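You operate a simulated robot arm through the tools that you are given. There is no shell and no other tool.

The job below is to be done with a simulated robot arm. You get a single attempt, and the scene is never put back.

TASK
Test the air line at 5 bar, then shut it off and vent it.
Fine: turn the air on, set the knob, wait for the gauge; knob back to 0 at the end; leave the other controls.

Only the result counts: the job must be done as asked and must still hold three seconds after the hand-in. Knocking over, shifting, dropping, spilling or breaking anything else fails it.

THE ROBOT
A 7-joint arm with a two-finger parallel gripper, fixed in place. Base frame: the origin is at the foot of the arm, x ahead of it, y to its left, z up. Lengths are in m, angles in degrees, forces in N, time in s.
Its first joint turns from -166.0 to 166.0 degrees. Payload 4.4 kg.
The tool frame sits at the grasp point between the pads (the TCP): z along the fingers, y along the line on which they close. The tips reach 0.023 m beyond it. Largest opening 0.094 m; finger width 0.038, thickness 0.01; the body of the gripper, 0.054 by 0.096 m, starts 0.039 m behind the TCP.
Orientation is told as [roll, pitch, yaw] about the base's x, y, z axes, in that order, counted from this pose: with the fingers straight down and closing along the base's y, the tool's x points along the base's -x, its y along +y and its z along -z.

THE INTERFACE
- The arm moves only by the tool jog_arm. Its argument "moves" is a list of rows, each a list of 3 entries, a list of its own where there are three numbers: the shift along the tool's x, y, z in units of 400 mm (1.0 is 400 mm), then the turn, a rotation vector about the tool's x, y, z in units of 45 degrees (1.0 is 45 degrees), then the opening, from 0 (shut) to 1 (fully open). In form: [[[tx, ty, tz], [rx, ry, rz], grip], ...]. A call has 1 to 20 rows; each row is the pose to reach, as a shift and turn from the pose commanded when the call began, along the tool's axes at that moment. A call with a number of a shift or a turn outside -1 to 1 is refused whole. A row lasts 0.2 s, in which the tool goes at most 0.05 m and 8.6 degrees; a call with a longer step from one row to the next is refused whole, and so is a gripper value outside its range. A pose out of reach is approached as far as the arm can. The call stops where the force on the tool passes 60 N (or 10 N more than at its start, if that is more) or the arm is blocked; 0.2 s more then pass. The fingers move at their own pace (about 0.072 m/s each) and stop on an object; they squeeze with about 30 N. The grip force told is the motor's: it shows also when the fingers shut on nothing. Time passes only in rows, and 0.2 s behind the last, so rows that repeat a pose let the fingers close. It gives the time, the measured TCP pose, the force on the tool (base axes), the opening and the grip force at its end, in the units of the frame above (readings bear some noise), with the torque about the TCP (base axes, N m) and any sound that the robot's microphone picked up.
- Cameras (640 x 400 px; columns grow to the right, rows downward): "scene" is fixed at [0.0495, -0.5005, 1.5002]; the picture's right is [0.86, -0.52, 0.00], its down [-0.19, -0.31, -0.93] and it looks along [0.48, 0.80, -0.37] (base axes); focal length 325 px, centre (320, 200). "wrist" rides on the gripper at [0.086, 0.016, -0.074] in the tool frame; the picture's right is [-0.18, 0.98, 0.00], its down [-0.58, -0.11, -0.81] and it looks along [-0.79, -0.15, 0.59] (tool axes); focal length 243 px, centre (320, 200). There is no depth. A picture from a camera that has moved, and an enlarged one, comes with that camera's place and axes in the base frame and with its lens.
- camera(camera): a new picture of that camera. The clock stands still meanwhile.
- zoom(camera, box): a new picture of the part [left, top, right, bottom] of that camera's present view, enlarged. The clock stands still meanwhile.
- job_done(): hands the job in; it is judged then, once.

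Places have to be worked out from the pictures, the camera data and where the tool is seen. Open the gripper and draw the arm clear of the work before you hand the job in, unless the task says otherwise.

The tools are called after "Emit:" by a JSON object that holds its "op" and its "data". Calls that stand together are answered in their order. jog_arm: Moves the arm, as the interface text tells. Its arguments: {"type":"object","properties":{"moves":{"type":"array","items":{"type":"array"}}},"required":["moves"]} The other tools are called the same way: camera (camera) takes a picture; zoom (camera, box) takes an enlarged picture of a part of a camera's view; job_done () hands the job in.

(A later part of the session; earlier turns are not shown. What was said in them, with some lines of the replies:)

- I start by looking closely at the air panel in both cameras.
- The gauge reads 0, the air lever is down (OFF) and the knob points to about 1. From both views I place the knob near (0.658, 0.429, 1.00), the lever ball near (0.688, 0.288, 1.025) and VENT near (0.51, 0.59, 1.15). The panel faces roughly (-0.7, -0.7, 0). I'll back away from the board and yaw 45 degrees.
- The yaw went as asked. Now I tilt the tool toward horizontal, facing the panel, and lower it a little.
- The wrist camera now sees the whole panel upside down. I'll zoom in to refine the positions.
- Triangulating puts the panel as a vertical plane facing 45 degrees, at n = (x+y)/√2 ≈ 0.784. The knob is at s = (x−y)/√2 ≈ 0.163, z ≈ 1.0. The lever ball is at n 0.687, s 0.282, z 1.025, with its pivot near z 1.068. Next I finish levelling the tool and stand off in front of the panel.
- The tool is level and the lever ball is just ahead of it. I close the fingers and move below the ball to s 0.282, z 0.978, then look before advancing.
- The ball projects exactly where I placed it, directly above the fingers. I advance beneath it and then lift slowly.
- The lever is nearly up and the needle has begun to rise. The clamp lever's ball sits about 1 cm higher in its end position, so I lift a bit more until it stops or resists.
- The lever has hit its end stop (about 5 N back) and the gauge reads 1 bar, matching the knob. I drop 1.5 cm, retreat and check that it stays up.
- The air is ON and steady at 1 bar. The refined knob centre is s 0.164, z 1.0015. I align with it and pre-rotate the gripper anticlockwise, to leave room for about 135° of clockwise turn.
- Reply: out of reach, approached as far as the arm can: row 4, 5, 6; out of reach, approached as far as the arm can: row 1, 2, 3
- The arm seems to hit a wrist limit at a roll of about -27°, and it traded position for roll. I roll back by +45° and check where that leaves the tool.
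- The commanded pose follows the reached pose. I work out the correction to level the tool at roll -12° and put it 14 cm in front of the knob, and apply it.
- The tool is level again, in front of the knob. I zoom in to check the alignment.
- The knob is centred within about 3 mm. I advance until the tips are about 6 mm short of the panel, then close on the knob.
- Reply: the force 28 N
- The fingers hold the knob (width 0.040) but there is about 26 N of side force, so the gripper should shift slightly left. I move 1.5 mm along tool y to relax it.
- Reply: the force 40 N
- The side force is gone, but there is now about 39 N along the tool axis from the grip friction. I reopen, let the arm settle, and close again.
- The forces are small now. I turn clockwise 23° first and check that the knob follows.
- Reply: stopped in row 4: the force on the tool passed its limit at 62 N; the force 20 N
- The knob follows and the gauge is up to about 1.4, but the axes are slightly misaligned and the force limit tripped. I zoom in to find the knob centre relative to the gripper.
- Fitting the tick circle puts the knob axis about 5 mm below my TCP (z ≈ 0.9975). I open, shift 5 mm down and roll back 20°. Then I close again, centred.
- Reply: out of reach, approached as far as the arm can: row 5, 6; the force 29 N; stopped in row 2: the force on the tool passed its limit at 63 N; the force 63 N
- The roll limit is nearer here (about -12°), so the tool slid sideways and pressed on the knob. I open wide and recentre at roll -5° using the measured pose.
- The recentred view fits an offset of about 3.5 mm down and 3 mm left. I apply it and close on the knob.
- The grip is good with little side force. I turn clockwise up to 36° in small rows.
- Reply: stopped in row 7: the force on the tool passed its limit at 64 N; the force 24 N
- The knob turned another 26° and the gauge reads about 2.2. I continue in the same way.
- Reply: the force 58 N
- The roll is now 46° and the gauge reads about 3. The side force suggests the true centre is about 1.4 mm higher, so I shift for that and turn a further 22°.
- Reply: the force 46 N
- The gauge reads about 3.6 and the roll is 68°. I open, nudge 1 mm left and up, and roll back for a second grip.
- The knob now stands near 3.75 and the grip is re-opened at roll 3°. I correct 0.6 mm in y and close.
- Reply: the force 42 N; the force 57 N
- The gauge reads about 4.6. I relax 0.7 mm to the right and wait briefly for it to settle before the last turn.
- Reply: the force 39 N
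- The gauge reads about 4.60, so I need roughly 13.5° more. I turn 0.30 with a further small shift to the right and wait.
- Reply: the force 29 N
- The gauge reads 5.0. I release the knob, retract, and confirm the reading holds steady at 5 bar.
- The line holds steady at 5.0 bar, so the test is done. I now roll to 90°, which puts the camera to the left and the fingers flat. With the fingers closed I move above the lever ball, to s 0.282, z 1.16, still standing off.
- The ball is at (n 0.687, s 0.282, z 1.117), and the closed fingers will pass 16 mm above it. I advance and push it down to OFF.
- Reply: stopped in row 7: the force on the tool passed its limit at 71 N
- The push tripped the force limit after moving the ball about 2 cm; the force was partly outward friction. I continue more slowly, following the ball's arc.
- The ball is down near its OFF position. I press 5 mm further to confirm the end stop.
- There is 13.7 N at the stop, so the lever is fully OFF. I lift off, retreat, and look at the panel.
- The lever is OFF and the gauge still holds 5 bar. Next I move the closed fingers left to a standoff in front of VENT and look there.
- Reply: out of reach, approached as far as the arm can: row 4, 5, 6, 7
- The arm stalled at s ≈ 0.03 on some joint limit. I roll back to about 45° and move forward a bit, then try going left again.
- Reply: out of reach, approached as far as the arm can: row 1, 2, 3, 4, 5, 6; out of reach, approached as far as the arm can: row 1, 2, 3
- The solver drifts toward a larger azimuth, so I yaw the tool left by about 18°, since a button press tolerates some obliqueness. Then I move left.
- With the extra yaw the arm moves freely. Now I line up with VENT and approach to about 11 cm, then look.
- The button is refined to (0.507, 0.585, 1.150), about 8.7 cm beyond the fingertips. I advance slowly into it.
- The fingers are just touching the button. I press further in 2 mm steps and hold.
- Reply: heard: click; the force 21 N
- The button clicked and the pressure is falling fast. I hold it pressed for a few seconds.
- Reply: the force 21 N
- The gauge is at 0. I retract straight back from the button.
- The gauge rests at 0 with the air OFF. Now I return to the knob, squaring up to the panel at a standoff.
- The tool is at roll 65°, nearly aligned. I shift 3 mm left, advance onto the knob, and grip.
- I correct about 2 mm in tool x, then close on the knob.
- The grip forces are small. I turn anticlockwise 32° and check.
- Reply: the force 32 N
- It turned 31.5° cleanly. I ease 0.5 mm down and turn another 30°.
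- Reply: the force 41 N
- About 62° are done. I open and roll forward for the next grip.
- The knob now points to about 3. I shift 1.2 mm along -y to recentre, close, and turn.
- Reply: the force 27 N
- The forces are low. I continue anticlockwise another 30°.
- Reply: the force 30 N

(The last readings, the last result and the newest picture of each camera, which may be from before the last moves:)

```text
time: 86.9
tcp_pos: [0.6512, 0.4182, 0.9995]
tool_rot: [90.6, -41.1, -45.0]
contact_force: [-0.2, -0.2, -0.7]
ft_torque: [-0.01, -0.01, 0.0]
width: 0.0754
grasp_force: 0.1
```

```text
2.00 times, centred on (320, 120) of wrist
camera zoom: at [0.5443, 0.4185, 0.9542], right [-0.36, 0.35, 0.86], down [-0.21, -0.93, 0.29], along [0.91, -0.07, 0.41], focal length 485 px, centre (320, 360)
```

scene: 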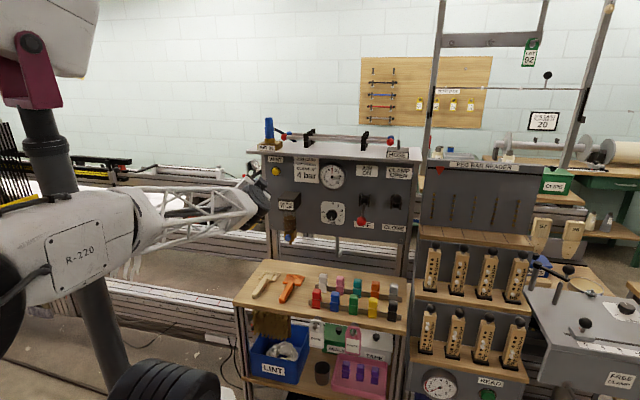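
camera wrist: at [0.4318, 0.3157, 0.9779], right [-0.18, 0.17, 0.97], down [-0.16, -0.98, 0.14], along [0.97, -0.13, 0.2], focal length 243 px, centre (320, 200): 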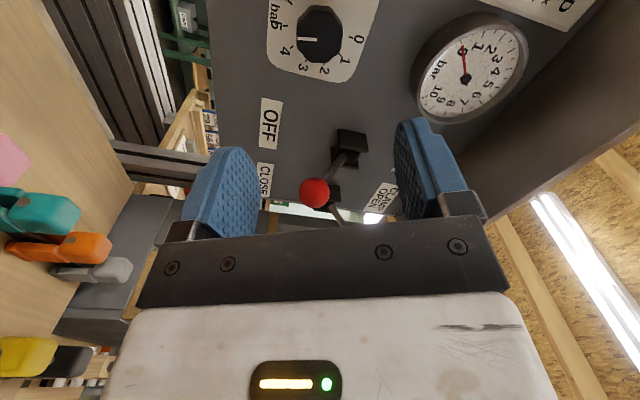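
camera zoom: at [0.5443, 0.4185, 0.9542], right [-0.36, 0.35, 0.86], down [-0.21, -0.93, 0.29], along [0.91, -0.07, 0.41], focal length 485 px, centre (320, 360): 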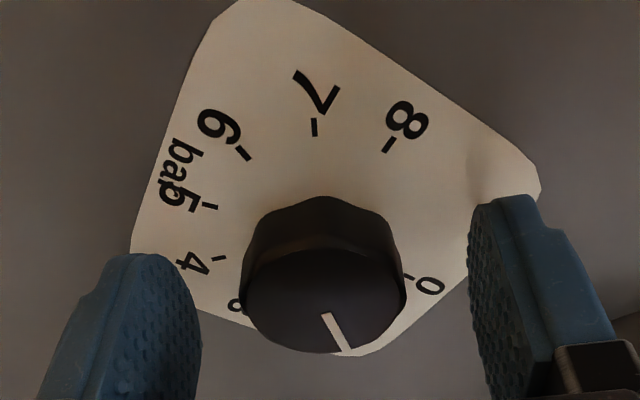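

About 44° remain to 0, and the roll is 49°. I close and turn about 42°, then check the pointer.

Emit:
{"op": "jog_arm", "data": {"moves": [[[0, 0, 0], [0, 0, 0], 0], [[0, 0, 0], [0, 0, 0], 0], [[0, 0, 0], [0, 0, 0], 0], [[0, 0, 0], [0, 0, 0], 0]]}}

Emit:
{"op": "jog_arm", "data": {"moves": [[[0, 0, 0], [0, 0, -0.08], 0], [[0, 0, 0], [0, 0, -0.16], 0], [[0, 0, 0], [0, 0, -0.24], 0], [[0, 0, 0], [0, 0, -0.32], 0], [[0, 0, 0], [0, 0, -0.4], 0], [[0, 0, 0], [0, 0, -0.48], 0], [[0, 0, 0], [0, 0, -0.56], 0], [[0, 0, 0], [0, 0, -0.64], 0], [[0, 0, 0], [0, 0, -0.72], 0], [[0, 0, 0], [0, 0, -0.8], 0], [[0, 0, 0], [0, 0, -0.88], 0], [[0, 0, 0], [0, 0, -0.94], 0]]}}

Emit:
{"op": "zoom", "data": {"camera": "wrist", "box": [200, 20, 440, 220]}}

```text
time: 87.9
tcp_pos: [0.651, 0.4172, 0.9993]
tool_rot: [90.5, -41.1, -45.0]
contact_force: [-12.9, 5.0, 8.5]
ft_torque: [-0.38, 0.42, -0.2]
width: 0.0399
grasp_force: 44.6
```

```text
time: 90.5
tcp_pos: [0.6493, 0.4171, 1.0001]
tool_rot: [94.7, -83.6, -49.3]
contact_force: [-10.8, 25.5, 14.3]
ft_torque: [0.79, 0.8, 0.03]
width: 0.0406
grasp_force: 45.1
```

```text
2.00 times, centred on (320, 120) of wrist
camera zoom: at [0.5798, 0.3828, 0.9157], right [-0.68, 0.67, 0.29], down [-0.45, -0.7, 0.56], along [0.58, 0.25, 0.78], focal length 485 px, centre (320, 360)
```

zoom: 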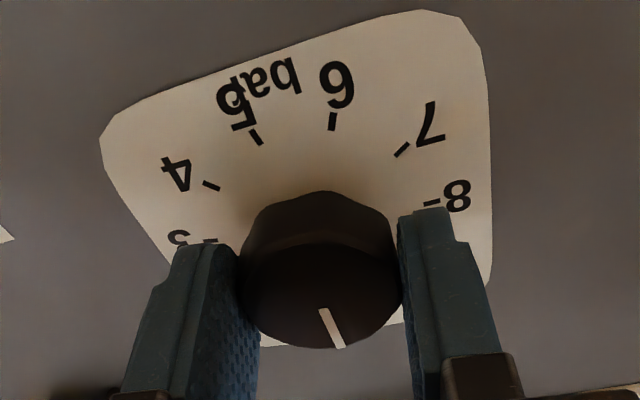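

The torque about the knob axis has jumped to 1.1 N·m resisting the turn, so it seems to have reached the 0 stop. I release, back off and inspect.

Emit:
{"op": "jog_arm", "data": {"moves": [[[0, 0, 0], [0, 0, 0], 0.8], [[0, 0, 0], [0, 0, 0], 0.8], [[0, 0, 0], [0, 0, 0], 0.8], [[0, 0, -0.06], [0, 0, 0], 0.8], [[0, 0, -0.14], [0, 0, 0], 0.8], [[0, 0, -0.22], [0, 0, 0], 0.8], [[0, 0, -0.3], [0, 0, 0], 0.8], [[0, 0, -0.35], [0, 0, 0], 0.8], [[0, 0, -0.35], [0, 0, 0], 0.8]]}}

Emit:
{"op": "zoom", "data": {"camera": "wrist", "box": [220, 0, 420, 125]}}

Emit:
{"op": "zoom", "data": {"camera": "scene", "box": [310, 185, 360, 225]}}

Emit:
{"op": "zoom", "data": {"camera": "scene", "box": [240, 130, 430, 250]}}

```text
time: 92.5
tcp_pos: [0.5525, 0.3185, 0.9994]
tool_rot: [93.8, -83.4, -48.5]
contact_force: [0.1, 0.4, 0.3]
ft_torque: [0.0, 0.0, -0.01]
width: 0.0752
grasp_force: 0.0
```

```text
3.20 times, centred on (320, 62) of wrist
camera zoom: at [0.4815, 0.2839, 0.9147], right [-0.68, 0.67, 0.3], down [-0.45, -0.7, 0.56], along [0.58, 0.25, 0.77], focal length 776 px, centre (320, 640)
```

zoom: 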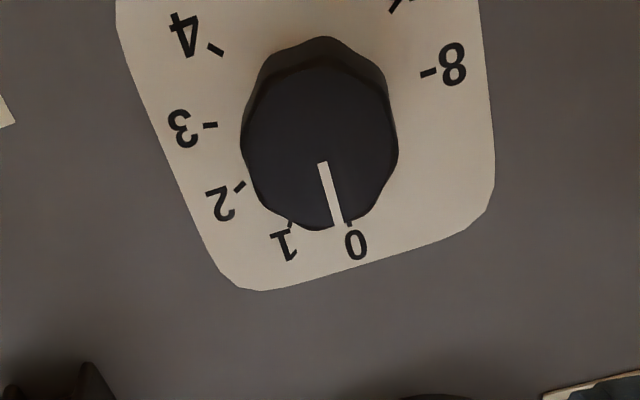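

```text
10.00 times, centred on (335, 205) of scene
camera zoom: at [0.0495, -0.5005, 1.5002], right [0.86, -0.52, 0.0], down [-0.19, -0.31, -0.93], along [0.48, 0.8, -0.37], focal length 3254 px, centre (170, 150)
```

zoom: 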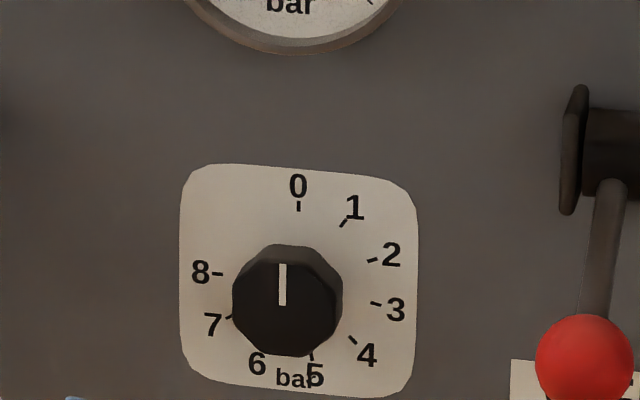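

```text
3.33 times, centred on (335, 190) of scene
camera zoom: at [0.0495, -0.5005, 1.5002], right [0.86, -0.52, 0.0], down [-0.19, -0.31, -0.93], along [0.48, 0.8, -0.37], focal length 1085 px, centre (270, 233)
```

zoom: 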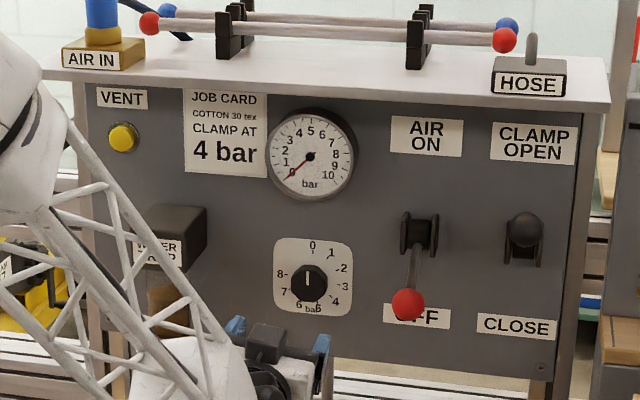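

The knob points at 0, the gauge is at 0, the air is OFF and the clamp lever is untouched. I draw the arm further back with the gripper open and take a final look.

Emit:
{"op": "jog_arm", "data": {"moves": [[[0, 0, -0.08], [0, 0, 0], 1], [[0, 0, -0.16], [0, 0, 0], 1], [[-0.05, 0, -0.2], [0, 0, 0], 1], [[-0.1, 0, -0.2], [0, 0, 0], 1], [[-0.1, 0, -0.2], [0, 0, 0], 1]]}}

Emit:
{"op": "camera", "data": {"camera": "scene"}}

Emit:
{"op": "zoom", "data": {"camera": "scene", "box": [240, 130, 430, 250]}}

```text
time: 93.7
tcp_pos: [0.4997, 0.2592, 1.0383]
tool_rot: [93.5, -83.4, -48.2]
contact_force: [0.4, -0.2, 0.4]
ft_torque: [0.0, -0.02, -0.04]
width: 0.094
grasp_force: 0.1
```

```text
taken
```

scene: 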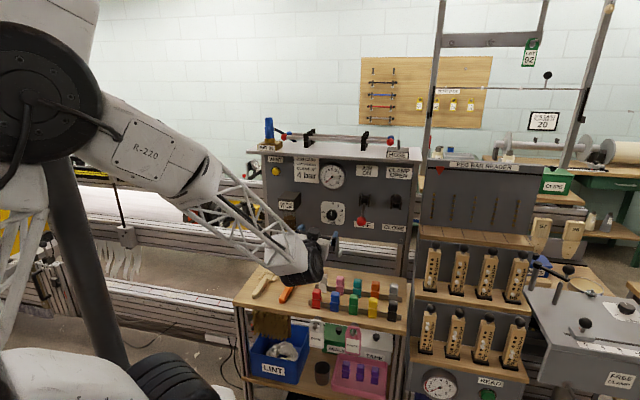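

```text
3.33 times, centred on (335, 190) of scene
camera zoom: at [0.0495, -0.5005, 1.5002], right [0.86, -0.52, 0.0], down [-0.19, -0.31, -0.93], along [0.48, 0.8, -0.37], focal length 1085 px, centre (270, 233)
```

zoom: 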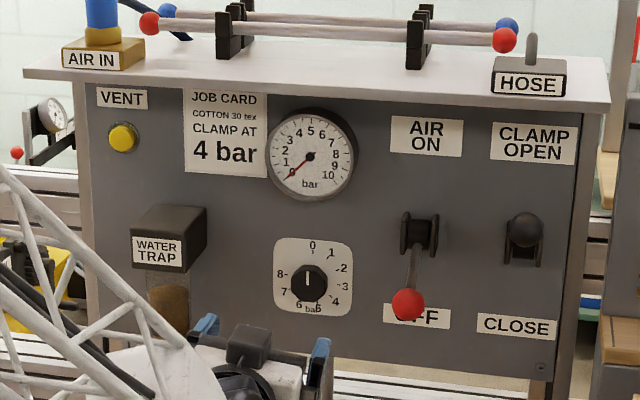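

Everything is in its end state: tested at 5 bar, lever OFF, line vented to 0, knob at 0, arm clear with the gripper open, and nothing else disturbed. I hand in the job.

Emit:
{"op": "job_done", "data": {}}

```text
The job is handed in.
```

I tested the air line at 5 bar, then shut it off and vented it, and handed the job in. I haven't seen the judge's result.

- **Test:** I turned the air on and set the knob until the gauge read 5.0. It held there with the gripper off the knob. The job card on the panel says 4 bar for the clamp; I went by your 5 bar.
- **Shut-off and vent:** The air lever is down at OFF. I held the VENT button until the gauge dropped to 0.
- **End state:** The knob is back at 0, against its stop. The clamp lever and other controls were not touched. The gripper is open and the arm is clear of the panel.

While I was gripping the knob and moving the lever, the arm tripped its force limit several times. Once it also slid sideways and pressed on the knob. In the final pictures nothing on the panel or shelf looks shifted.
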